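You operate a simulated robot arm through the tools that you are given. There is no shell and no other tool. Be economical: measure what you need, move in short steps, check, and stop when the job is done.

Carry out the task below with a simulated two-armed robot. There is one attempt and no reset: what you move stays moved.

Task
Wipe up the spill on the service table with the blue cloth and put it back.

It is judged by the outcome, as a careful person would: the job done as asked, and still so three seconds after it is handed in. It fails if anything else is knocked over, pushed out of place, dropped, spilled or broken. Flat cloth is picked up by pressing the open fingertips on it (5 to 10 N) and closing them slowly along it; thin cloth reads only 2 to 8 mm in the jaws.

Robot
Two 7-joint arms with two-finger parallel grippers on one trunk, on a base that drives. Base frame: it is fixed to the floor where the robot stands at the start and does not move with it; the origin is under the middle of the robot, x ahead of it, y to its left, z up. Lengths are in m, angles in degrees, forces in N, time in s.
The left shoulder is at the start at [0.07, 0.163, 1.22], the right one opposite. Payload 3.43 kg a hand.
Tool frame (each hand has its own): the origin (TCP) lies between the finger pads and is the grasp point; the fingertips stand 0.034 m ahead of it; z points along the fingers, y is the line along which they close. The gripper opens to 0.128 m. The fingers are 0.024 m wide and 0.012 m thick; the gripper's body (0.048 by 0.13 m) begins 0.096 m behind the TCP.
Orientation is told as [roll, pitch, yaw] about the base's x, y, z axes, in that order, counted from this pose: with the fingers straight down and closing along the base's y, the tool's x points along the base's -x, its y along +y and its z along -z.

Tools
- The arms move only by the tool servo_tool. It takes "left_commands", "right_commands" or both (then of equal length, played together; a hand with none holds still); each is a list of rows, each a list of 3 entries, a list of its own where there are three numbers: the opening in per cent of the stroke, from 0 (shut) to 100 (fully open), then the shift along the tool's x, y, z in m, then the turn, a rotation vector about the tool's x, y, z in rad. In form: [[grip, [x, y, z], [ax, ay, az]], ...]. A call has 1 to 8 rows; each row is the pose to reach, as a shift and turn from the pose commanded when the call began, along the tool's axes at that moment. Each row takes 0.2 s and may step no farther than 0.05 m and 8.6 degrees from the row before; otherwise, or with a gripper value out of range, the whole call is refused. A pose out of reach is approached as far as the arm can. The call stops where the force on the tool passes 40 N (or 10 N more than at its start, if that is more) or the arm is blocked; 0.2 s more then pass. Each finger travels about 0.153 m/s and halts on what it meets, pressing with about 27 N; the grip force reading is that of the motor and also rises with nothing between the fingers. The clock runs only during rows and for 0.2 s after the last one: add rows that repeat a pose to give the fingers time. The reply holds the time, the measured pose of the TCP, the force on the tool along the base axes, the opening and the grip force, in the units named above and with some noise, and new pictures: "pictures" is both (left out), scene, wrist or none (wrist: the cameras of the hands that moved).
- Cameras (640 x 400 px; columns grow to the right, rows downward): "scene" is now at [0.1337, -0.0051, 1.4381]; the picture's right is [-0.06, -1.00, 0.00], its down [-0.66, 0.04, -0.75] and it looks along [0.75, -0.04, -0.66] (base axes); focal length 249 px, centre (320, 200). "left" rides on the left gripper at [0.076, 0.011, -0.16] in its tool frame; the picture's right is [-0.15, 0.99, 0.00], its down [-0.88, -0.13, -0.46] and it looks along [-0.45, -0.07, 0.89] (tool axes); focal length 234 px, centre (320, 200). "right" rides on the right gripper at [0.076, -0.011, -0.16] in its tool frame; the picture's right is [0.15, 0.99, 0.00], its down [-0.88, 0.13, -0.46] and it looks along [-0.45, 0.07, 0.89] (tool axes); focal length 234 px, centre (320, 200).
- move_column(by): slides the trunk up (or, below 0, down) by that many m; the arms and the scene camera ride with it, the base frame stays. It gives what a move gives, with no picture.
- steer(legs): drives the robot by 1 to 6 legs, each [ahead, left, turn to the left] in m, m and degrees, along the robot's own axes; the way and the turn of a leg run together, so that a leg with both is an arc; at most 1.5 m and 180 degrees a leg. The arms and the cameras ride along, it lands a little off, and it stops where it bumps. It gives what a move gives, and a new picture of the scene camera.
- head_to(pan, tilt): turns the head with the scene camera to pan (to the left, within 86 degrees either way) and tilt (down, from -29 to 69), counted from straight ahead of the robot. It gives what a move gives, and a new picture of the scene camera.
- locate(camera, pixels): for up to 12 pixels [column, row] of the newest picture of that camera ("zoom" is the newest enlarged one), the place [x, y, z] in the base frame of the surface seen there, good to about 0.002 m. No time passes.
- close_up(camera, box): a new picture of the part [left, top, right, bottom] of that camera's present view, enlarged. No time passes.
- job_done(): hands the job in; it is judged then, once.

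Go step by step. Measure first, check grasps and placings, and put right what went wrong. The budget is 80 turns and 170 pictures, counting those below and the enlarged ones. Unless the task says otherwise, let go and move clear before handing in, and close with one line.

The tools are called after "Call:" as name(argument=value, ...) on one line, values as JSON. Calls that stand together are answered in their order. servo_tool: Moves the arms, as the interface text tells. Its arguments: {"type":"object","properties":{"left_commands":{"type":"array"},"right_commands":{"type":"array"},"pictures":{"type":"string","enum":["both","scene","wrist","none"]}},"required":[]} The other tools are called the same way: move_column (by) slides the trunk up or down; steer (legs) drives the base; head_to (pan, tilt) turns the head that bears the scene camera; locate (camera, pixels) gives the place of the surface under pixels of a picture; close_up (camera, box) takes an enlarged picture of a part of a camera's view; job_done () hands the job in.

At the start:

```text
t: 0.0
left_tcp_pos: [0.3348, 0.1371, 1.23]
left_orientation: [0.1, 0.0, 0.0]
left_wrist_force: [-0.3, 0.0, 0.6]
left_opening: 0.1282
left_grasp_force: 0.1
right_tcp_pos: [0.5634, -0.2091, 1.0633]
right_orientation: [0.0, 0.0, 0.0]
right_wrist_force: [0.5, 0.5, 0.3]
right_opening: 0.1278
right_grasp_force: 0.0
trunk travel left (down, up): [-0.7, 0.24]
robot x, y, heading: [0.0008, -0.0003, -0.4]
head pan, tilt: [-3.2, 41.6]
```

scene: 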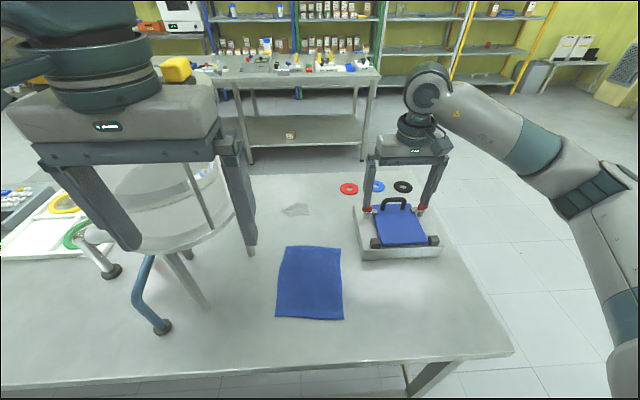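
right: 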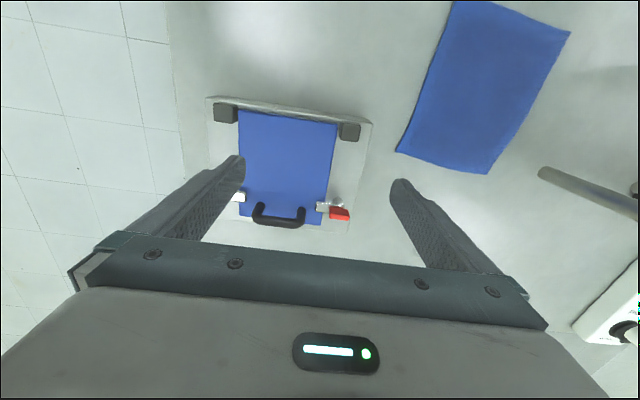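
left: 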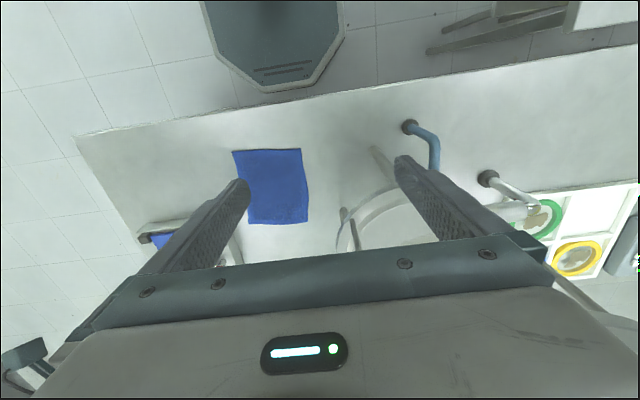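

The blue cloth lies flat at scene (310,283) and a greyish spill shows at (295,209). I'll measure both and take a close look.

Call:
locate(camera="scene", pixels=[[288, 247], [340, 249], [343, 319], [276, 317], [310, 283], [295, 209], [282, 209], [307, 209], [296, 203], [295, 216], [362, 256], [252, 254]])

Call:
close_up(camera="scene", box=[220, 170, 380, 330])

```text
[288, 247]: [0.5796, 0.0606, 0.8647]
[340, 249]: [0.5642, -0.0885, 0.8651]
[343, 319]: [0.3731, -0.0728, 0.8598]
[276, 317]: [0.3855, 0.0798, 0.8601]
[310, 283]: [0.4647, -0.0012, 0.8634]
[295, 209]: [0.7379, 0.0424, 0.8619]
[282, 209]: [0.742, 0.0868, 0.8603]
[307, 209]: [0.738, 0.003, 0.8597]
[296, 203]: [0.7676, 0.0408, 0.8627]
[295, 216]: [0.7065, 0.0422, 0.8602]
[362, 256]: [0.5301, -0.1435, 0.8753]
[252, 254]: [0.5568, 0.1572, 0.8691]
```

```text
2.50 times, centred on (300, 250) of scene
```

zoom: 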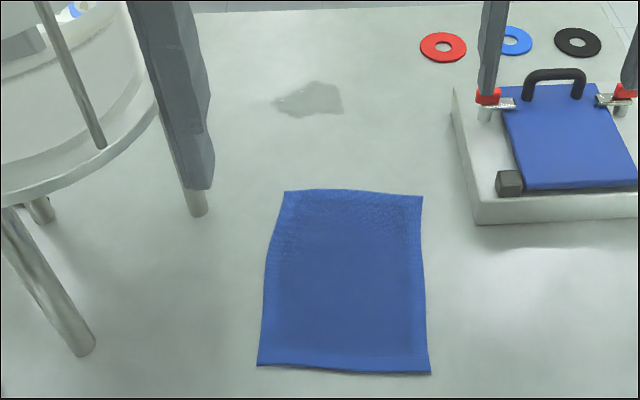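

The table top is at z≈0.860, cloth about 0.38–0.57 in x and ±0.075 in y, spill about 0.70–0.77 in x and 0–0.09 in y. I'll measure the stand on the left and the box on the right for clearance.

Call:
locate(camera="left", pixels=[[375, 150], [409, 127], [340, 245], [365, 215], [385, 195], [340, 212], [488, 178], [398, 240]])

Call:
locate(camera="scene", pixels=[[225, 235], [205, 308], [165, 330], [248, 252], [150, 175], [180, 245], [358, 210], [365, 258], [395, 203], [348, 189], [245, 245], [214, 225]])

Call:
close_up(camera="left", box=[220, 100, 560, 290])

```text
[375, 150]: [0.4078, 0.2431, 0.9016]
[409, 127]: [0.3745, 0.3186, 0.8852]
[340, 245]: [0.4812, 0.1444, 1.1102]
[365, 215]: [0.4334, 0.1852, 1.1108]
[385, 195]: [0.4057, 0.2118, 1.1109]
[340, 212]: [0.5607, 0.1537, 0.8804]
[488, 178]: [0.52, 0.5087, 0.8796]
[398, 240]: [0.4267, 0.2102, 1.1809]
```

```text
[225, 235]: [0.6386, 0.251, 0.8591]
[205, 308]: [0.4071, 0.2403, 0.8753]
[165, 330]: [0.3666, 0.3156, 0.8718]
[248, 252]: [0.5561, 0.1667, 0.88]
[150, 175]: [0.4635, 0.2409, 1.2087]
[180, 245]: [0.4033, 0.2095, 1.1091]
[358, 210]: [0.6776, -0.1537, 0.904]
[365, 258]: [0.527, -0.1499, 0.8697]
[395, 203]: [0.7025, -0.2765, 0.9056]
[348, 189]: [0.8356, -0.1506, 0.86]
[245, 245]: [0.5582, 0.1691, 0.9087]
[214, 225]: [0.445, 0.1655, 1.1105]
```

```text
1.88 times, centred on (390, 195) of left
```

zoom: 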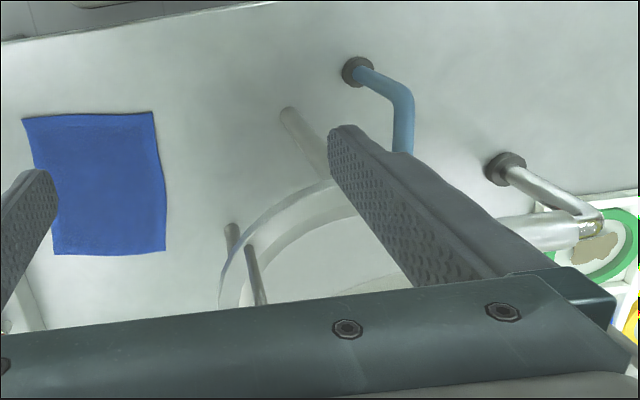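

The box edge is at y≈-0.145 and the hopper's near rim at y≈0.13, so there's a clear lane along y≈0. I'll bring the right hand over the cloth's far edge at about (0.55, -0.012), half open.

Call:
servo_tool(right_commands=[[80, [0.003, 0.045, 0], [0, 0, 0]], [60, [0.006, 0.09, 0], [0, 0, 0]], [45, [0.01, 0.14, 0.0], [0, 0, 0]], [45, [0.013, 0.185, 0.02], [0, 0, 0]], [45, [0.013, 0.197, 0.06], [0, 0, 0]], [45, [0.013, 0.197, 0.1], [0, 0, 0]], [45, [0.013, 0.197, 0.12], [0, 0, 0]]])

```text
refused: row 3 steps farther than a row can; nothing moved
```

Call:
servo_tool(right_commands=[[80, [0.003, 0.045, 0], [0, 0, 0]], [60, [0.006, 0.09, 0], [0, 0, 0]], [45, [0.01, 0.135, 0.0], [0, 0, 0]], [45, [0.013, 0.175, 0.02], [0, 0, 0]], [45, [0.013, 0.197, 0.06], [0, 0, 0]], [45, [0.013, 0.197, 0.1], [0, 0, 0]], [45, [0.013, 0.197, 0.12], [0, 0, 0]]])

```text
t: 1.6
left_tcp_pos: [0.3353, 0.1365, 1.2291]
left_orientation: [0.0, 0.1, 0.0]
left_wrist_force: [0.3, 0.3, 0.1]
left_opening: 0.1279
left_grasp_force: 0.1
right_tcp_pos: [0.5512, -0.0108, 0.9416]
right_orientation: [0.0, 0.0, 0.0]
right_wrist_force: [0.7, -0.3, 0.5]
right_opening: 0.0576
right_grasp_force: 0.1
trunk travel left (down, up): [-0.7, 0.24]
robot x, y, heading: [0.0001, 0.0032, -0.3]
head pan, tilt: [-3.2, 41.6]
```

scene: 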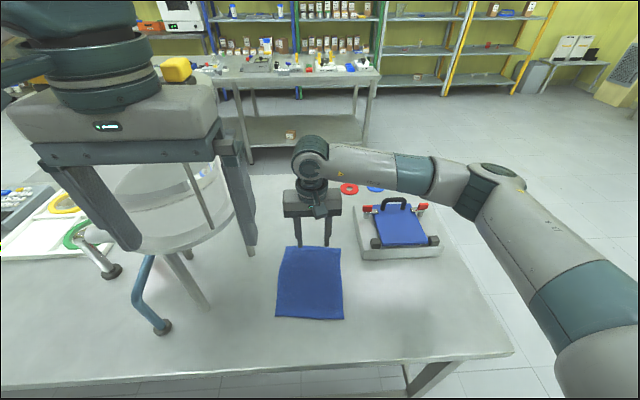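
right: 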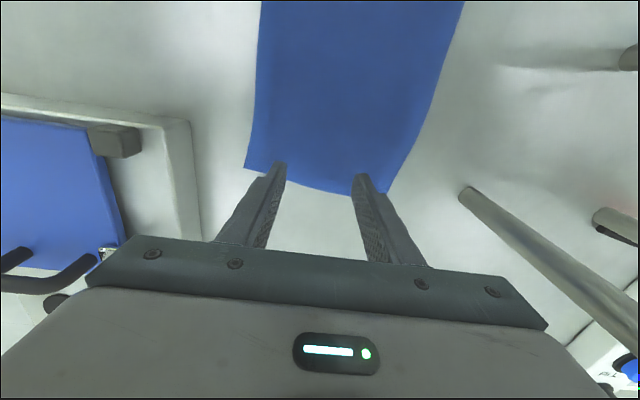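

The fingers hover just inside the cloth's far edge (tips near (280,168) and (362,180) in the right view). I'll shift 1 cm inward and go down until contact.

Call:
servo_tool(right_commands=[[45, [0.01, 0.0, 0.02], [0, 0, 0]], [45, [0.01, 0.0, 0.035], [0, 0, 0]], [45, [0.01, 0, 0.041], [0, 0, 0]], [45, [0.01, 0, 0.044], [0, 0, 0]]], pictures="wrist")

```text
t: 2.6
left_tcp_pos: [0.3342, 0.137, 1.2296]
left_orientation: [0.0, 0.0, -0.1]
left_wrist_force: [-0.5, 0.5, 0.5]
left_opening: 0.1278
left_grasp_force: 0.1
right_tcp_pos: [0.5406, -0.0095, 0.8983]
right_orientation: [0.0, 0.0, -0.1]
right_wrist_force: [0.1, 0.0, 1.3]
right_opening: 0.0578
right_grasp_force: 0.0
trunk travel left (down, up): [-0.7, 0.24]
robot x, y, heading: [-0.0048, 0.0011, -0.1]
head pan, tilt: [-3.2, 41.6]
```

right: 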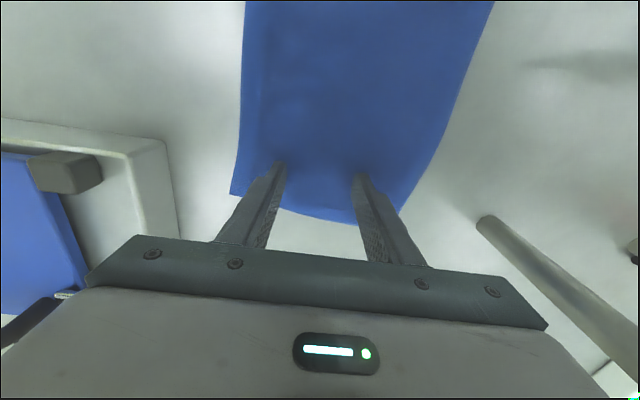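

The tips stand on the cloth about 2–3 cm inside the edge with barely 1 N. I'll press on gently to reach 5–10 N.

Call:
servo_tool(right_commands=[[45, [0, 0, 0.002], [0, 0, 0]], [45, [0, 0, 0.004], [0, 0, 0]]], pictures="none")

```text
t: 3.2
left_tcp_pos: [0.3335, 0.1367, 1.2305]
left_orientation: [-0.1, 0.0, 0.0]
left_wrist_force: [-0.5, -0.5, 0.1]
left_opening: 0.128
left_grasp_force: 0.0
right_tcp_pos: [0.5398, -0.0114, 0.8973]
right_orientation: [0.1, -0.1, 0.1]
right_wrist_force: [-0.8, 2.6, 11.6]
right_opening: 0.0573
right_grasp_force: 0.2
trunk travel left (down, up): [-0.7, 0.24]
robot x, y, heading: [-0.001, -0.0004, -0.0]
head pan, tilt: [-3.2, 41.6]
```

The force is 11.6 N, slightly high. I'll ease up 1 mm and close slowly.

Call:
servo_tool(right_commands=[[42, [0, 0, -0.001], [0, 0, 0]], [36, [0, 0, -0.001], [0, 0, 0]], [30, [0, 0, -0.001], [0, 0, 0]], [24, [0, 0, -0.001], [0, 0, 0]], [18, [0, 0, -0.001], [0, 0, 0]], [12, [0, 0, -0.001], [0, 0, 0]], [6, [0, 0, -0.001], [0, 0, 0]], [0, [0, 0, -0.001], [0, 0, 0]]], pictures="wrist")

```text
t: 5.0
left_tcp_pos: [0.3337, 0.1367, 1.2301]
left_orientation: [0.1, -0.1, -0.1]
left_wrist_force: [-0.3, 0.2, -0.3]
left_opening: 0.1281
left_grasp_force: 0.1
right_tcp_pos: [0.5383, -0.012, 0.8956]
right_orientation: [0.0, -0.1, 0.0]
right_wrist_force: [-0.1, 0.2, 18.2]
right_opening: 0.0054
right_grasp_force: 26.7
trunk travel left (down, up): [-0.7, 0.24]
robot x, y, heading: [0.002, -0.0005, -0.2]
head pan, tilt: [-3.2, 41.6]
```

right: 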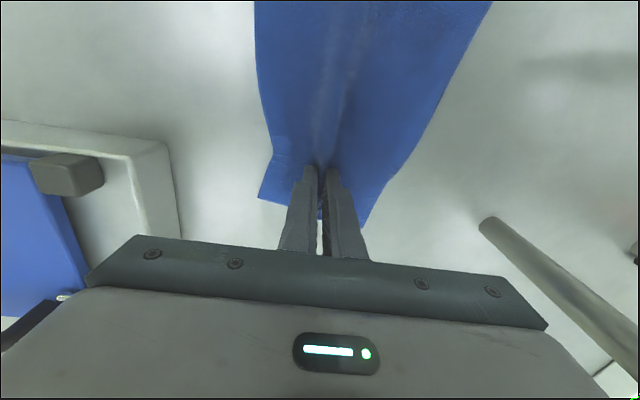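

The jaws read 5.4 mm at 26.7 N and a fold shows between them, so the cloth is held. I'll lift 4 cm and check.

Call:
servo_tool(right_commands=[[0, [0, 0, -0.01], [0, 0, 0]], [0, [0, 0, -0.025], [0, 0, 0]], [0, [0, 0, -0.04], [0, 0, 0]]])

```text
t: 5.8
left_tcp_pos: [0.3338, 0.1374, 1.2295]
left_orientation: [0.0, 0.0, 0.0]
left_wrist_force: [0.1, 0.2, -0.6]
left_opening: 0.1281
left_grasp_force: 0.1
right_tcp_pos: [0.5423, -0.012, 0.9369]
right_orientation: [-0.1, -0.1, 0.0]
right_wrist_force: [-0.4, 0.3, 0.8]
right_opening: 0.0048
right_grasp_force: 26.5
trunk travel left (down, up): [-0.7, 0.24]
robot x, y, heading: [-0.0011, -0.0018, 0.1]
head pan, tilt: [-3.2, 41.6]
```

scene: 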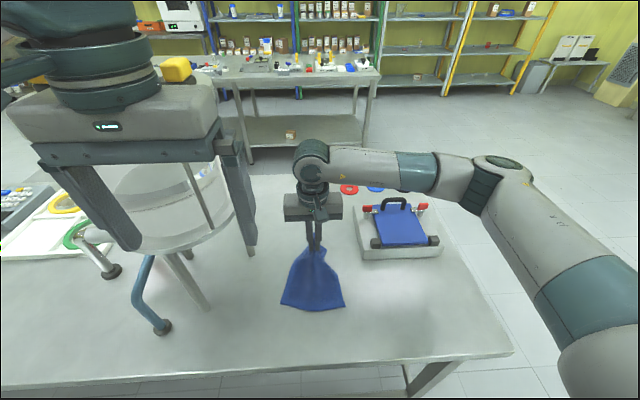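
right: 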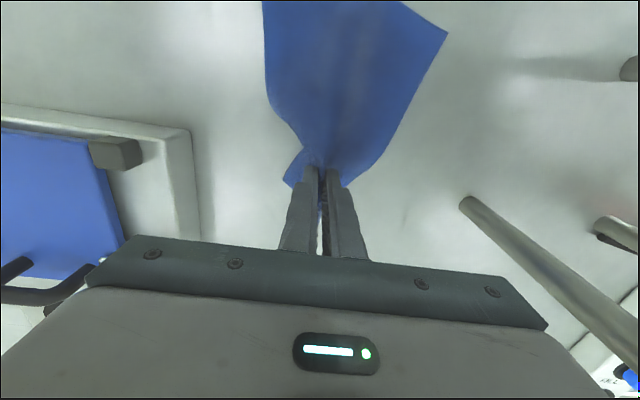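

The cloth is held and hangs/trails behind the jaws. I'll carry it to the spill and lower it to just above contact.

Call:
servo_tool(right_commands=[[0, [-0.04, 0.014, 0], [0, 0, 0]], [0, [-0.08, 0.028, 0], [0, 0, 0]], [0, [-0.12, 0.042, 0], [0, 0, 0]], [0, [-0.16, 0.057, 0], [0, 0, 0]], [0, [-0.16, 0.057, 0.02], [0, 0, 0]], [0, [-0.16, 0.057, 0.035], [0, 0, 0]]])

```text
t: 7.2
left_tcp_pos: [0.3352, 0.1373, 1.2293]
left_orientation: [0.0, 0.1, 0.0]
left_wrist_force: [0.8, -0.2, 0.3]
left_opening: 0.1279
left_grasp_force: 0.1
right_tcp_pos: [0.7017, 0.0468, 0.8996]
right_orientation: [-0.1, 0.0, 0.0]
right_wrist_force: [0.1, -0.3, 0.6]
right_opening: 0.005
right_grasp_force: 27.0
trunk travel left (down, up): [-0.7, 0.24]
robot x, y, heading: [-0.0021, -0.0005, 0.1]
head pan, tilt: [-3.2, 41.6]
```

scene: 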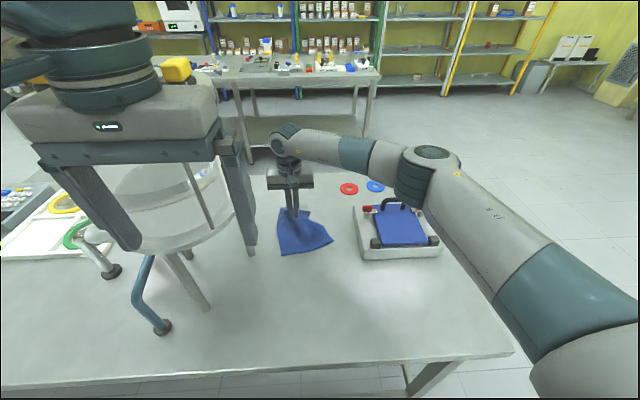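
right: 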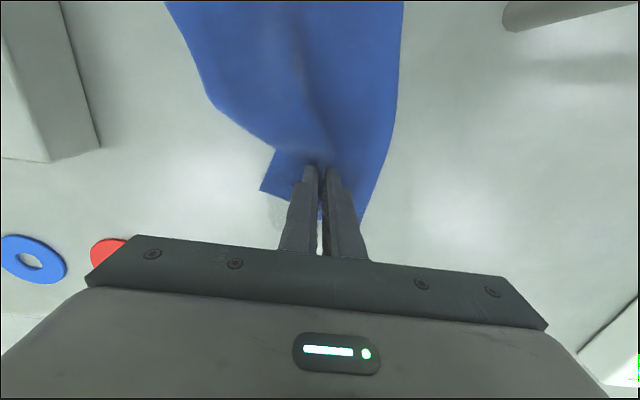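

The cloth is on the spill's near edge (grey patch at (275,210) in the right view). I'll press about 10 N and stroke forward and sideways.

Call:
servo_tool(right_commands=[[0, [0, 0, 0.004], [0, 0, 0]], [0, [-0.03, 0, 0.004], [0, 0, 0]], [0, [-0.06, 0, 0.004], [0, 0, 0]], [0, [-0.09, 0, 0.004], [0, 0, 0]], [0, [-0.12, 0, 0.004], [0, 0, 0]]])

```text
t: 8.4
left_tcp_pos: [0.3343, 0.1344, 1.2306]
left_orientation: [0.1, 0.0, 0.0]
left_wrist_force: [0.9, -0.5, -0.4]
left_opening: 0.1282
left_grasp_force: 0.1
right_tcp_pos: [0.7811, 0.0326, 0.8987]
right_orientation: [0.2, 0.0, 0.0]
right_wrist_force: [-0.1, 0.5, 1.1]
right_opening: 0.0048
right_grasp_force: 26.9
right hand out of reach, approached as far as the arm can: row 4, 5
trunk travel left (down, up): [-0.7, 0.24]
robot x, y, heading: [-0.0005, 0.0023, 0.0]
head pan, tilt: [-3.2, 41.6]
```

scene: 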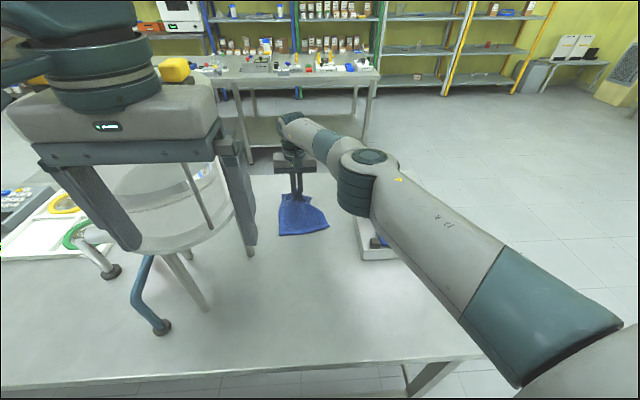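
right: 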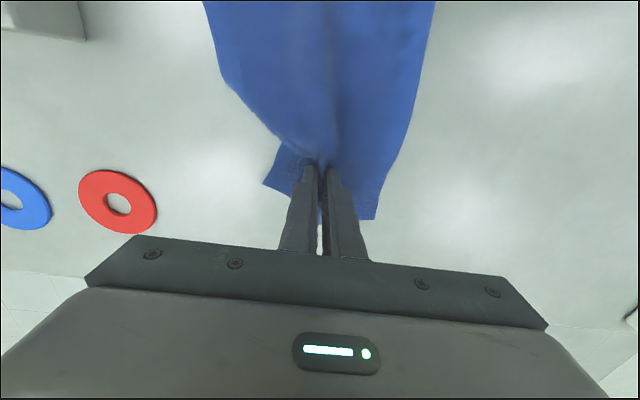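

The arm hit its reach limit at x≈0.78, and the spill beneath is covered. I'll come back and forth with light pressure and watch the reading.

Call:
servo_tool(right_commands=[[0, [0.04, 0.0, 0.0], [0, 0, 0]], [0, [0.06, 0.03, 0.0], [0, 0, 0]], [0, [0.06, 0.0, 0.0], [0, 0, 0]], [0, [0.06, -0.04, 0.0], [0, 0, 0]], [0, [0.08, -0.02, 0.0], [0, 0, 0]], [0, [0.08, 0.02, 0], [0, 0, 0]]])

```text
t: 9.8
left_tcp_pos: [0.3331, 0.1389, 1.2296]
left_orientation: [-0.1, -0.1, -0.1]
left_wrist_force: [0.2, 0.8, -0.8]
left_opening: 0.1281
left_grasp_force: 0.1
right_tcp_pos: [0.6998, 0.0555, 0.8976]
right_orientation: [0.0, 0.0, 0.0]
right_wrist_force: [0.1, 2.3, 6.6]
right_opening: 0.005
right_grasp_force: 27.2
trunk travel left (down, up): [-0.7, 0.24]
robot x, y, heading: [-0.0003, -0.0007, -0.1]
head pan, tilt: [-3.2, 41.6]
```

scene: 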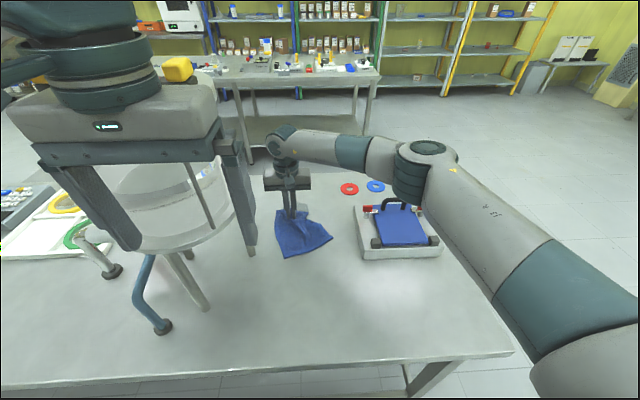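
right: 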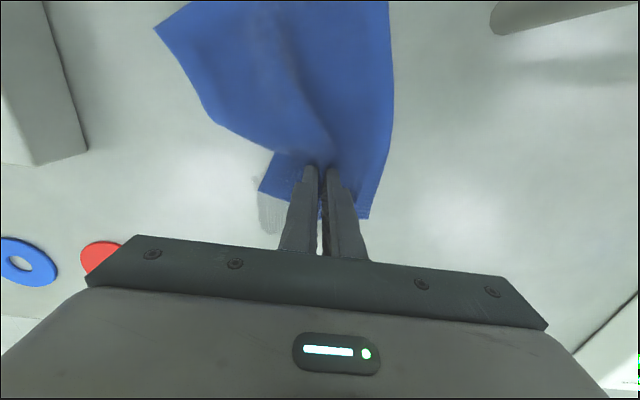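

Part of the spill is gone; a strip remains at (270,212) in the right view. I'll look closer and locate it.

Call:
close_up(camera="right", box=[230, 140, 430, 265])

Call:
locate(camera="right", pixels=[[262, 195], [285, 198], [262, 230], [278, 232], [255, 180], [322, 225], [345, 218], [362, 220]])

```text
3.20 times, centred on (330, 202) of right
```

zoom: 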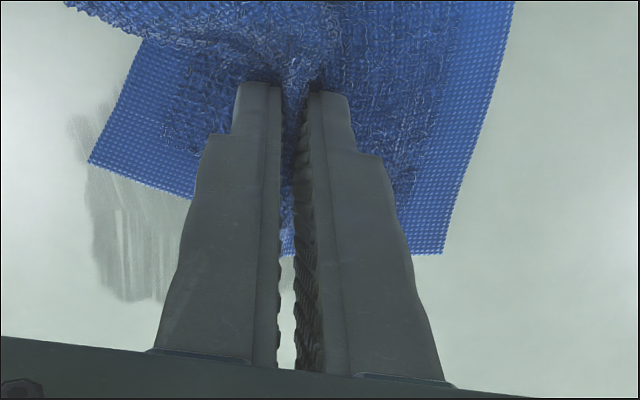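

```text
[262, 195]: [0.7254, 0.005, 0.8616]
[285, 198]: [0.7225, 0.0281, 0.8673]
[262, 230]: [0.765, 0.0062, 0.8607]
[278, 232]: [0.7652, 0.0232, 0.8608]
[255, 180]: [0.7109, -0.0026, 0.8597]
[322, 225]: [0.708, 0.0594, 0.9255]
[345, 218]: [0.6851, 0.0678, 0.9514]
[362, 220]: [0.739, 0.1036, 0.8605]
```

The remaining strip spans x 0.71–0.77, y -0.003–0.03. I'll stroke over that band in x, moving y in steps, pressed at ~8 N.

Call:
servo_tool(right_commands=[[0, [0.005, -0.045, -0.006], [0, 0, 0]], [0, [0.005, -0.055, 0.001], [0, 0, 0]], [0, [-0.035, -0.055, 0.001], [0, 0, 0]], [0, [-0.074, -0.055, 0.001], [0, 0, 0]], [0, [-0.074, -0.043, 0.001], [0, 0, 0]], [0, [-0.035, -0.043, 0.001], [0, 0, 0]], [0, [0.005, -0.043, 0.001], [0, 0, 0]], [0, [0.005, -0.031, 0.001], [0, 0, 0]]], pictures="wrist")

Call:
servo_tool(right_commands=[[0, [-0.04, 0, 0], [0, 0, 0]], [0, [-0.079, 0, 0], [0, 0, 0]], [0, [-0.079, 0.012, 0], [0, 0, 0]], [0, [-0.04, 0.012, 0], [0, 0, 0]], [0, [0, 0.012, 0], [0, 0, 0]], [0, [0, -0.03, -0.02], [0, 0, 0]], [0, [0.03, -0.03, -0.04], [0, 0, 0]]])

```text
t: 11.6
left_tcp_pos: [0.3343, 0.1376, 1.2309]
left_orientation: [0.0, -0.1, 0.0]
left_wrist_force: [-0.1, 0.0, 0.1]
left_opening: 0.128
left_grasp_force: 0.0
right_tcp_pos: [0.6957, 0.0241, 0.898]
right_orientation: [0.0, -0.1, 0.0]
right_wrist_force: [-1.1, -2.1, 11.7]
right_opening: 0.005
right_grasp_force: 27.6
trunk travel left (down, up): [-0.7, 0.24]
robot x, y, heading: [-0.004, -0.0007, -0.1]
head pan, tilt: [-3.2, 41.6]
```

right: 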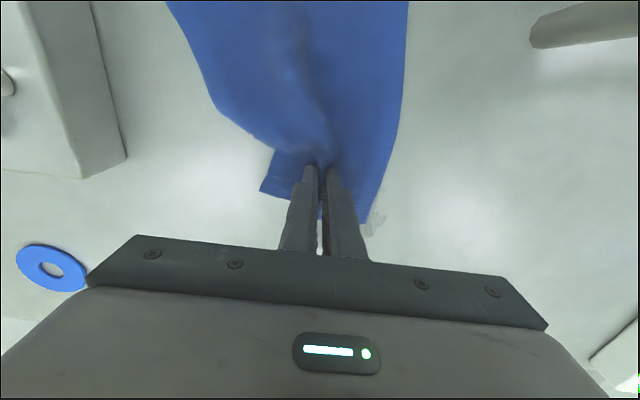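

```text
t: 13.2
left_tcp_pos: [0.3322, 0.136, 1.2293]
left_orientation: [-0.2, -0.1, 0.0]
left_wrist_force: [-0.3, 0.5, -0.3]
left_opening: 0.1282
left_grasp_force: 0.1
right_tcp_pos: [0.663, -0.0076, 0.9374]
right_orientation: [0.1, 0.0, 0.0]
right_wrist_force: [0.1, -1.2, -0.7]
right_opening: 0.0051
right_grasp_force: 27.7
trunk travel left (down, up): [-0.7, 0.24]
robot x, y, heading: [0.0042, 0.0014, 0.0]
head pan, tilt: [-3.2, 41.6]
```

scene: 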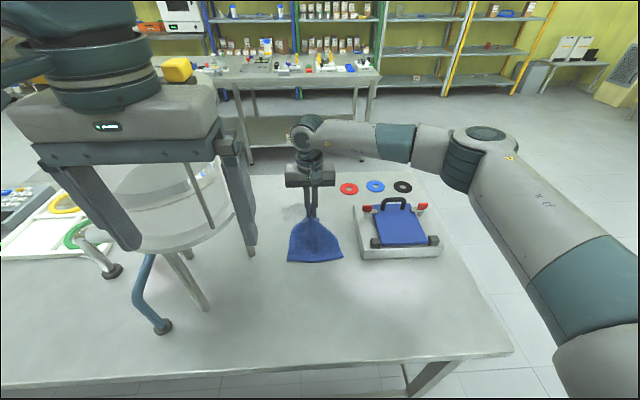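
right: 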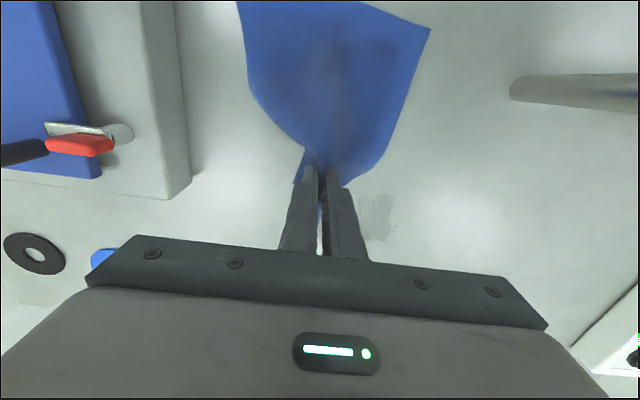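

A residue remains at (378,215) in the right view. I'll close in and locate it.

Call:
close_up(camera="right", box=[260, 150, 420, 250])

Call:
locate(camera="right", pixels=[[360, 195], [392, 195], [395, 235], [368, 238], [352, 190]])

Call:
close_up(camera="scene", box=[250, 180, 350, 243])

```text
4.00 times, centred on (340, 200) of right
```

zoom: 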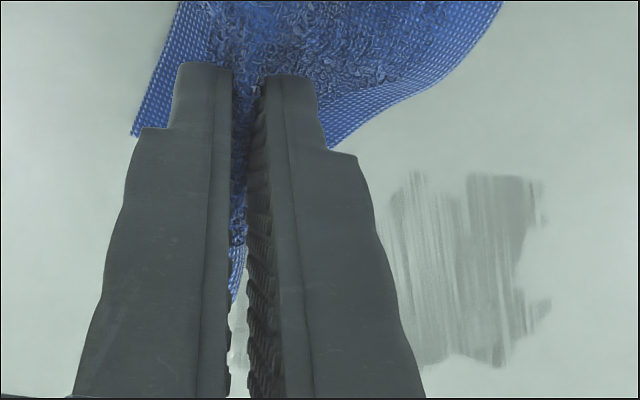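

```text
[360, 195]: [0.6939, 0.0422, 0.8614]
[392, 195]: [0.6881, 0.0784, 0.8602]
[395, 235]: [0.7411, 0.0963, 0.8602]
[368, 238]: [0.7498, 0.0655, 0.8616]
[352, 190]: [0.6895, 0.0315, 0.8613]
```

```text
6.35 times, centred on (300, 212) of scene
```

zoom: 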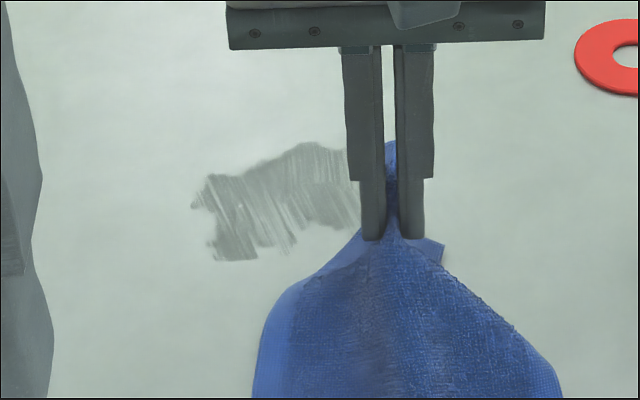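

Streaks still cover the left part of the patch; let me measure their outline in this zoom.

Call:
locate(camera="zoom", pixels=[[193, 200], [215, 260], [255, 258], [290, 245], [355, 225], [310, 145], [343, 158], [250, 170]])

```text
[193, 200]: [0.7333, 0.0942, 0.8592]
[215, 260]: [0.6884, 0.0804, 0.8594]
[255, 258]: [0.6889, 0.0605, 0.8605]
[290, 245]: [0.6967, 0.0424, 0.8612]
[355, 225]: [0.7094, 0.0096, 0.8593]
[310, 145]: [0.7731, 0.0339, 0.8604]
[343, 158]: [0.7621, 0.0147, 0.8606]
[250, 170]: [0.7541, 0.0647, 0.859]
```

The remaining area is x 0.685–0.775, y 0.005–0.095. I'll make cross strokes along y, stepping x by about 14 mm, at ~11 N.

Call:
servo_tool(right_commands=[[0, [-0.022, 0.008, 0.03], [0, 0, 0]], [0, [-0.022, 0.008, 0.0405], [0, 0, 0]], [0, [-0.022, 0.055, 0.0405], [0, 0, 0]], [0, [-0.022, 0.103, 0.0405], [0, 0, 0]], [0, [-0.034, 0.103, 0.0405], [0, 0, 0]], [0, [-0.034, 0.055, 0.0405], [0, 0, 0]], [0, [-0.034, 0.008, 0.0405], [0, 0, 0]], [0, [-0.048, 0.008, 0.0405], [0, 0, 0]]], pictures="wrist")

Call:
servo_tool(right_commands=[[0, [0, 0.047, 0], [0, 0, 0]], [0, [0, 0.095, 0], [0, 0, 0]], [0, [-0.014, 0.095, 0], [0, 0, 0]], [0, [-0.014, 0.047, 0], [0, 0, 0]], [0, [-0.014, 0.0, 0], [0, 0, 0]], [0, [-0.028, 0, 0], [0, 0, 0]], [0, [-0.028, 0.047, 0], [0, 0, 0]], [0, [-0.028, 0.095, 0], [0, 0, 0]]], pictures="wrist")

```text
t: 15.1
left_tcp_pos: [0.3316, 0.1366, 1.2301]
left_orientation: [0.1, -0.1, 0.0]
left_wrist_force: [1.2, 0.1, 0.0]
left_opening: 0.128
left_grasp_force: 0.0
right_tcp_pos: [0.712, -0.0011, 0.9013]
right_orientation: [0.3, -0.1, 0.0]
right_wrist_force: [-7.9, 1.4, 29.5]
right_opening: 0.0052
right_grasp_force: 27.3
trunk travel left (down, up): [-0.7, 0.24]
robot x, y, heading: [-0.0023, 0.0002, -0.0]
head pan, tilt: [-3.2, 41.6]
stopped in row 8 (right hand): the force on the tool passed its limit (the readings are from after the stop); the commanded pose is now the measured one
```

right: 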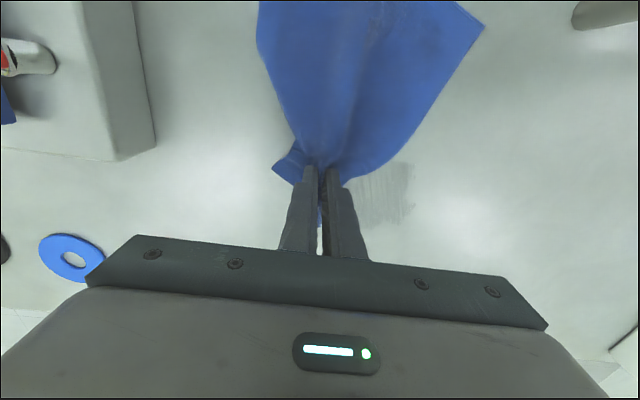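

```text
t: 16.6
left_tcp_pos: [0.3326, 0.1375, 1.2295]
left_orientation: [-0.2, -0.1, -0.1]
left_wrist_force: [0.3, 0.2, -0.7]
left_opening: 0.1281
left_grasp_force: 0.0
right_tcp_pos: [0.739, 0.0043, 0.9012]
right_orientation: [-0.4, -0.3, -0.4]
right_wrist_force: [-8.5, 0.8, 28.9]
right_opening: 0.0052
right_grasp_force: 27.1
trunk travel left (down, up): [-0.7, 0.24]
robot x, y, heading: [-0.0007, -0.0008, -0.2]
head pan, tilt: [-3.2, 41.6]
stopped in row 7 (right hand): the force on the tool passed its limit (the readings are from after the stop); the commanded pose is now the measured one
```

right: 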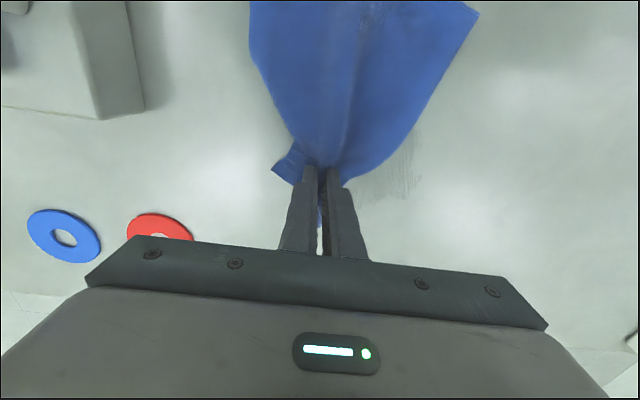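

The residue is fading and the cloth is now a little thicker under the tips (29 N at z 0.901). I'll raise 2.5 mm and continue the strokes.

Call:
servo_tool(right_commands=[[0, [0, 0, -0.0025], [0, 0, 0]], [0, [0, 0.045, -0.0025], [0, 0, 0]], [0, [0, 0.09, -0.0025], [0, 0, 0]], [0, [-0.014, 0.09, -0.0025], [0, 0, 0]], [0, [-0.014, 0.045, -0.0025], [0, 0, 0]], [0, [-0.014, 0.0, -0.0025], [0, 0, 0]], [0, [-0.028, 0.0, -0.0025], [0, 0, 0]], [0, [-0.028, 0.04, -0.0025], [0, 0, 0]]], pictures="wrist")

Call:
servo_tool(right_commands=[[0, [0.04, -0.02, -0.01], [0, 0, 0]], [0, [0.08, -0.04, -0.03], [0, 0, 0]], [0, [0.12, -0.06, -0.05], [0, 0, 0]]])

Call:
close_up(camera="scene", box=[250, 180, 350, 243])

```text
t: 18.4
left_tcp_pos: [0.3308, 0.1355, 1.2301]
left_orientation: [-0.1, -0.1, -0.2]
left_wrist_force: [0.3, 0.0, 0.7]
left_opening: 0.1281
left_grasp_force: 0.0
right_tcp_pos: [0.7667, 0.0376, 0.902]
right_orientation: [-0.7, -0.2, -0.7]
right_wrist_force: [1.7, -7.6, 24.8]
right_opening: 0.0049
right_grasp_force: 26.9
trunk travel left (down, up): [-0.7, 0.24]
robot x, y, heading: [0.0022, 0.0006, -0.1]
head pan, tilt: [-3.2, 41.6]
```

right: 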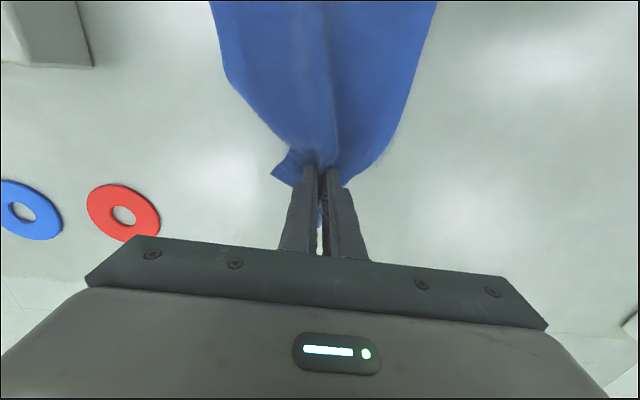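

```text
t: 19.2
left_tcp_pos: [0.3328, 0.1345, 1.2297]
left_orientation: [-0.1, -0.1, 0.1]
left_wrist_force: [-0.1, -0.6, 0.3]
left_opening: 0.128
left_grasp_force: 0.0
right_tcp_pos: [0.6475, -0.0181, 0.9499]
right_orientation: [-0.5, 0.0, -0.5]
right_wrist_force: [-0.9, 0.1, -0.3]
right_opening: 0.005
right_grasp_force: 26.7
trunk travel left (down, up): [-0.7, 0.24]
robot x, y, heading: [-0.0022, 0.0033, 0.0]
head pan, tilt: [-3.2, 41.6]
```

scene: 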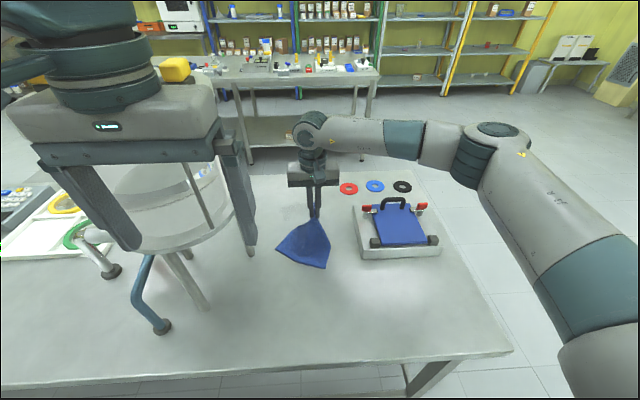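
right: 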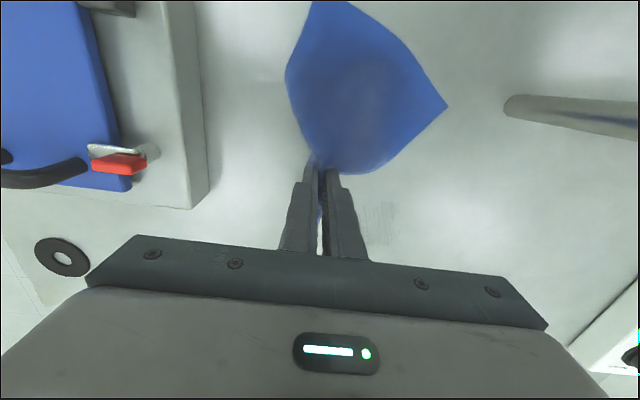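

```text
6.35 times, centred on (300, 212) of scene
```

zoom: 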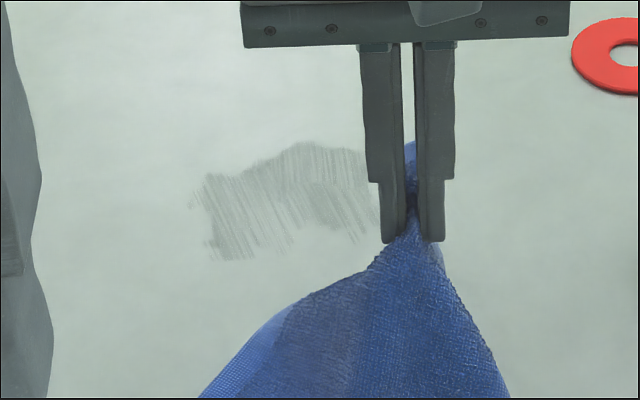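

The spill is fading evenly but needs more rubbing. I'll do a set of x strokes across the patch with firm pressure.

Call:
servo_tool(right_commands=[[0, [-0.015, 0.04, 0.02], [0, 0, 0]], [0, [-0.03, 0.08, 0.03], [0, 0, 0]], [0, [-0.03, 0.1, 0.0485], [0, 0, 0]], [0, [-0.08, 0.1, 0.0485], [0, 0, 0]], [0, [-0.125, 0.1, 0.0485], [0, 0, 0]], [0, [-0.125, 0.085, 0.0485], [0, 0, 0]], [0, [-0.08, 0.085, 0.0485], [0, 0, 0]], [0, [-0.03, 0.085, 0.0485], [0, 0, 0]]], pictures="wrist")

Call:
servo_tool(right_commands=[[0, [0, -0.015, 0], [0, 0, 0]], [0, [-0.05, -0.015, 0], [0, 0, 0]], [0, [-0.095, -0.015, 0], [0, 0, 0]], [0, [-0.095, -0.03, 0], [0, 0, 0]], [0, [-0.05, -0.03, 0], [0, 0, 0]], [0, [0, -0.03, 0], [0, 0, 0]], [0, [-0.045, -0.045, 0], [0, 0, 0]], [0, [-0.09, -0.045, 0], [0, 0, 0]]], pictures="wrist")

```text
t: 21.0
left_tcp_pos: [0.3304, 0.1366, 1.2316]
left_orientation: [-0.2, -0.2, 0.0]
left_wrist_force: [-0.2, -0.2, 0.8]
left_opening: 0.1281
left_grasp_force: 0.0
right_tcp_pos: [0.68, 0.0655, 0.9033]
right_orientation: [-0.5, -0.2, -0.5]
right_wrist_force: [2.8, 0.0, 13.4]
right_opening: 0.0053
right_grasp_force: 27.1
right hand out of reach, approached as far as the arm can: row 5, 6
trunk travel left (down, up): [-0.7, 0.24]
robot x, y, heading: [-0.0008, 0.0011, -0.2]
head pan, tilt: [-3.2, 41.6]
```

right: 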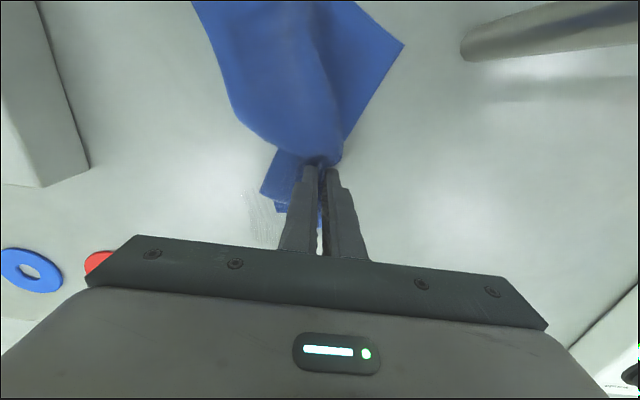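

```text
t: 22.8
left_tcp_pos: [0.33, 0.1385, 1.2302]
left_orientation: [-0.2, -0.3, -0.1]
left_wrist_force: [-0.7, -0.1, -0.2]
left_opening: 0.128
left_grasp_force: 0.0
right_tcp_pos: [0.7653, 0.0192, 0.9025]
right_orientation: [-0.6, -0.1, -0.4]
right_wrist_force: [-3.8, 0.5, 22.5]
right_opening: 0.0052
right_grasp_force: 27.0
trunk travel left (down, up): [-0.7, 0.24]
robot x, y, heading: [-0.0023, -0.0015, 0.1]
head pan, tilt: [-3.2, 41.6]
```

right: 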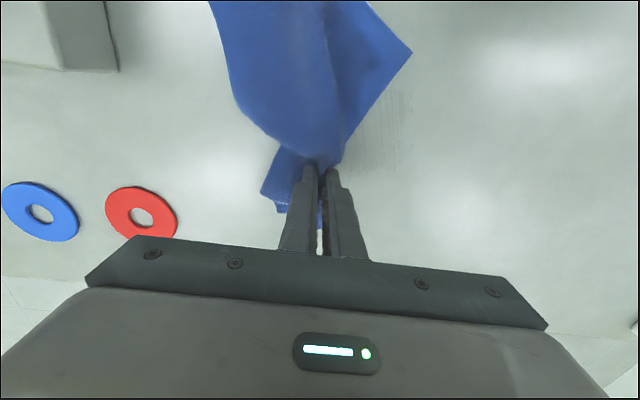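

It continues to fade. Another set of cross strokes back toward the near side.

Call:
servo_tool(right_commands=[[0, [0, 0.035, 0], [0, 0, 0]], [0, [0.02, 0.075, 0], [0, 0, 0]], [0, [0.02, 0.03, 0], [0, 0, 0]], [0, [0.02, -0.015, 0], [0, 0, 0]], [0, [0.035, -0.015, 0], [0, 0, 0]], [0, [0.035, 0.03, 0], [0, 0, 0]], [0, [0.035, 0.075, 0], [0, 0, 0]], [0, [0.05, 0.075, 0], [0, 0, 0]]], pictures="none")

Call:
servo_tool(right_commands=[[0, [0, -0.045, 0], [0, 0, 0]], [0, [0, -0.09, 0], [0, 0, 0]], [0, [0.015, -0.09, 0], [0, 0, 0]], [0, [0.015, -0.045, 0], [0, 0, 0]], [0, [0.015, 0, 0], [0, 0, 0]], [0, [0.03, -0.045, -0.0], [0, 0, 0]], [0, [0.03, -0.09, 0], [0, 0, 0]], [0, [0.05, -0.1, -0.03], [0, 0, 0]]], pictures="wrist")

Call:
close_up(camera="scene", box=[250, 180, 350, 243])

```text
t: 24.6
left_tcp_pos: [0.3326, 0.1341, 1.231]
left_orientation: [0.1, -0.2, 0.0]
left_wrist_force: [0.0, -0.1, 0.4]
left_opening: 0.1281
left_grasp_force: 0.0
right_tcp_pos: [0.7162, 0.0966, 0.902]
right_orientation: [-0.2, -0.2, -0.5]
right_wrist_force: [5.1, 4.5, 33.1]
right_opening: 0.0053
right_grasp_force: 27.3
trunk travel left (down, up): [-0.7, 0.24]
robot x, y, heading: [0.0051, 0.0007, 0.2]
head pan, tilt: [-3.2, 41.6]
```

```text
t: 26.4
left_tcp_pos: [0.3325, 0.1372, 1.2302]
left_orientation: [-0.2, -0.1, 0.0]
left_wrist_force: [-0.1, -0.1, 0.3]
left_opening: 0.128
left_grasp_force: 0.0
right_tcp_pos: [0.6653, -0.0042, 0.9334]
right_orientation: [-0.6, 0.1, -0.4]
right_wrist_force: [-0.9, -0.6, 0.5]
right_opening: 0.005
right_grasp_force: 27.4
trunk travel left (down, up): [-0.7, 0.24]
robot x, y, heading: [0.0022, -0.0009, 0.1]
head pan, tilt: [-3.2, 41.6]
```

right: 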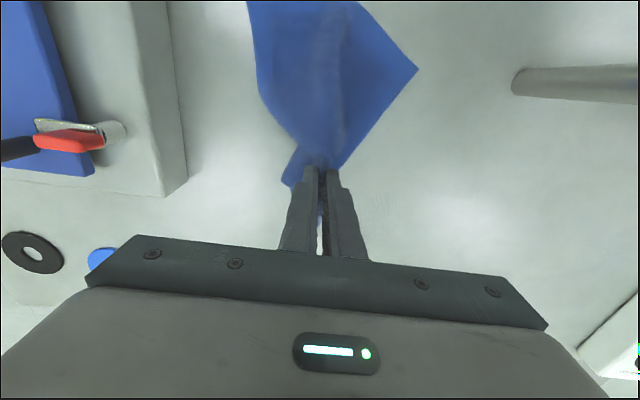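

```text
6.35 times, centred on (300, 212) of scene
```

zoom: 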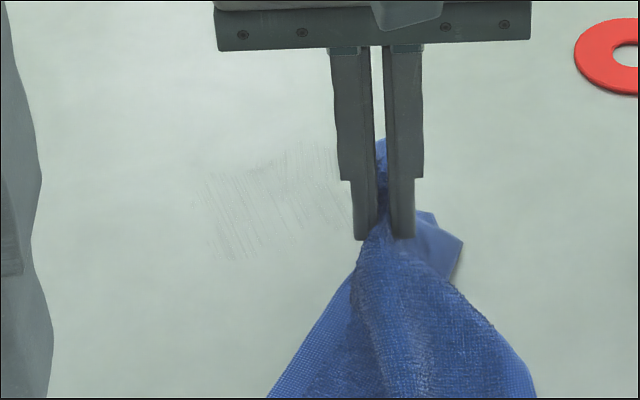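

Only faint streaks remain. One more full set of strokes over the same area.

Call:
servo_tool(right_commands=[[0, [-0.02, 0.01, 0.0295], [0, 0, 0]], [0, [-0.02, 0.055, 0.0295], [0, 0, 0]], [0, [-0.02, 0.1, 0.0295], [0, 0, 0]], [0, [-0.035, 0.1, 0.0295], [0, 0, 0]], [0, [-0.035, 0.055, 0.0295], [0, 0, 0]], [0, [-0.035, 0.01, 0.0295], [0, 0, 0]], [0, [-0.05, 0.01, 0.0295], [0, 0, 0]], [0, [-0.05, 0.055, 0.0295], [0, 0, 0]]], pictures="none")

Call:
servo_tool(right_commands=[[0, [0, 0.045, 0], [0, 0, 0]], [0, [-0.015, 0.045, 0], [0, 0, 0]], [0, [-0.015, 0, 0], [0, 0, 0]], [0, [-0.015, -0.045, 0], [0, 0, 0]], [0, [-0.03, -0.045, 0], [0, 0, 0]], [0, [-0.03, 0, 0], [0, 0, 0]], [0, [-0.03, 0.04, 0], [0, 0, 0]], [0, [-0.045, 0.03, 0], [0, 0, 0]]], pictures="none")

Call:
servo_tool(right_commands=[[0, [0, -0.035, 0], [0, 0, 0]], [0, [0, -0.07, 0], [0, 0, 0]], [0, [0.04, -0.06, 0], [0, 0, 0]], [0, [0.08, -0.06, 0], [0, 0, 0]], [0, [0.04, -0.045, 0], [0, 0, 0]], [0, [0, -0.045, 0], [0, 0, 0]], [0, [0.04, -0.03, 0], [0, 0, 0]], [0, [0.08, -0.03, 0], [0, 0, 0]]], pictures="none")

Call:
servo_tool(right_commands=[[0, [-0.04, 0.015, 0], [0, 0, 0]], [0, [-0.07, 0.015, 0], [0, 0, 0]], [0, [-0.035, 0.03, 0], [0, 0, 0]], [0, [0.005, 0.03, 0], [0, 0, 0]], [0, [-0.035, 0.042, 0], [0, 0, 0]], [0, [0.005, 0.042, 0], [0, 0, 0]], [0, [0.01, 0, -0.02], [0, 0, 0]], [0, [0.02, -0.045, -0.03], [0, 0, 0]]], pictures="wrist")

Call:
close_up(camera="scene", box=[250, 180, 350, 243])

```text
t: 28.2
left_tcp_pos: [0.3316, 0.1379, 1.2301]
left_orientation: [-0.2, -0.2, -0.1]
left_wrist_force: [-0.1, 0.4, -0.2]
left_opening: 0.1281
left_grasp_force: 0.0
right_tcp_pos: [0.7149, 0.0513, 0.9003]
right_orientation: [-0.6, -0.2, -0.6]
right_wrist_force: [2.2, -4.9, 26.0]
right_opening: 0.0052
right_grasp_force: 26.9
trunk travel left (down, up): [-0.7, 0.24]
robot x, y, heading: [-0.0022, -0.0013, -0.0]
head pan, tilt: [-3.2, 41.6]
```

```text
t: 30.0
left_tcp_pos: [0.3319, 0.1363, 1.2305]
left_orientation: [0.0, -0.1, 0.0]
left_wrist_force: [0.3, -1.6, -0.9]
left_opening: 0.1278
left_grasp_force: 0.1
right_tcp_pos: [0.7582, 0.0832, 0.9025]
right_orientation: [-0.4, -0.2, -0.3]
right_wrist_force: [-1.5, 3.5, 17.2]
right_opening: 0.0049
right_grasp_force: 26.9
right hand out of reach, approached as far as the arm can: row 8
trunk travel left (down, up): [-0.7, 0.24]
robot x, y, heading: [-0.002, 0.0006, -0.1]
head pan, tilt: [-3.2, 41.6]
```

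```text
t: 31.8
left_tcp_pos: [0.3321, 0.1365, 1.2299]
left_orientation: [0.0, -0.1, -0.1]
left_wrist_force: [0.4, 0.2, 0.0]
left_opening: 0.1281
left_grasp_force: 0.1
right_tcp_pos: [0.6775, 0.0507, 0.901]
right_orientation: [-0.4, 0.0, -0.5]
right_wrist_force: [1.2, -2.3, 15.1]
right_opening: 0.0051
right_grasp_force: 26.8
trunk travel left (down, up): [-0.7, 0.24]
robot x, y, heading: [-0.0027, -0.001, -0.3]
head pan, tilt: [-3.2, 41.6]
```

```text
t: 33.6
left_tcp_pos: [0.3319, 0.1345, 1.2313]
left_orientation: [0.1, -0.1, 0.1]
left_wrist_force: [0.7, -0.4, 0.9]
left_opening: 0.1277
left_grasp_force: 0.1
right_tcp_pos: [0.6548, 0.0044, 0.9292]
right_orientation: [-0.4, 0.0, -0.4]
right_wrist_force: [-0.2, -1.2, 0.1]
right_opening: 0.0052
right_grasp_force: 27.2
trunk travel left (down, up): [-0.7, 0.24]
robot x, y, heading: [-0.0002, 0.0017, -0.1]
head pan, tilt: [-3.2, 41.6]
```

right: 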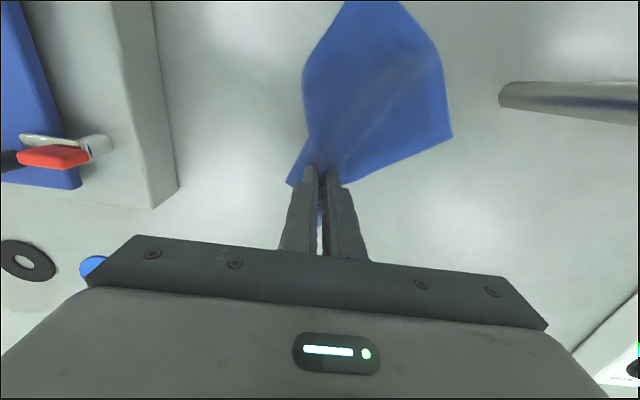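

```text
6.35 times, centred on (300, 212) of scene
```

zoom: 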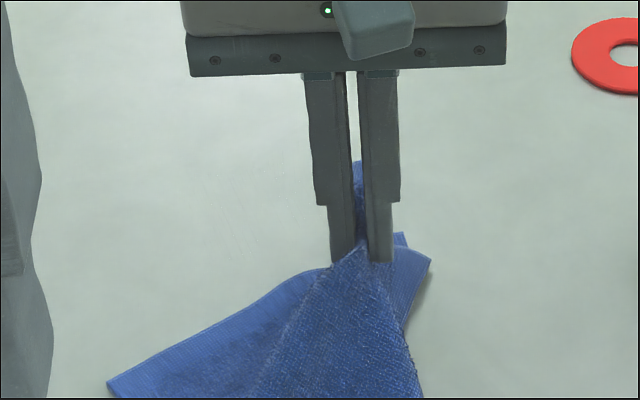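

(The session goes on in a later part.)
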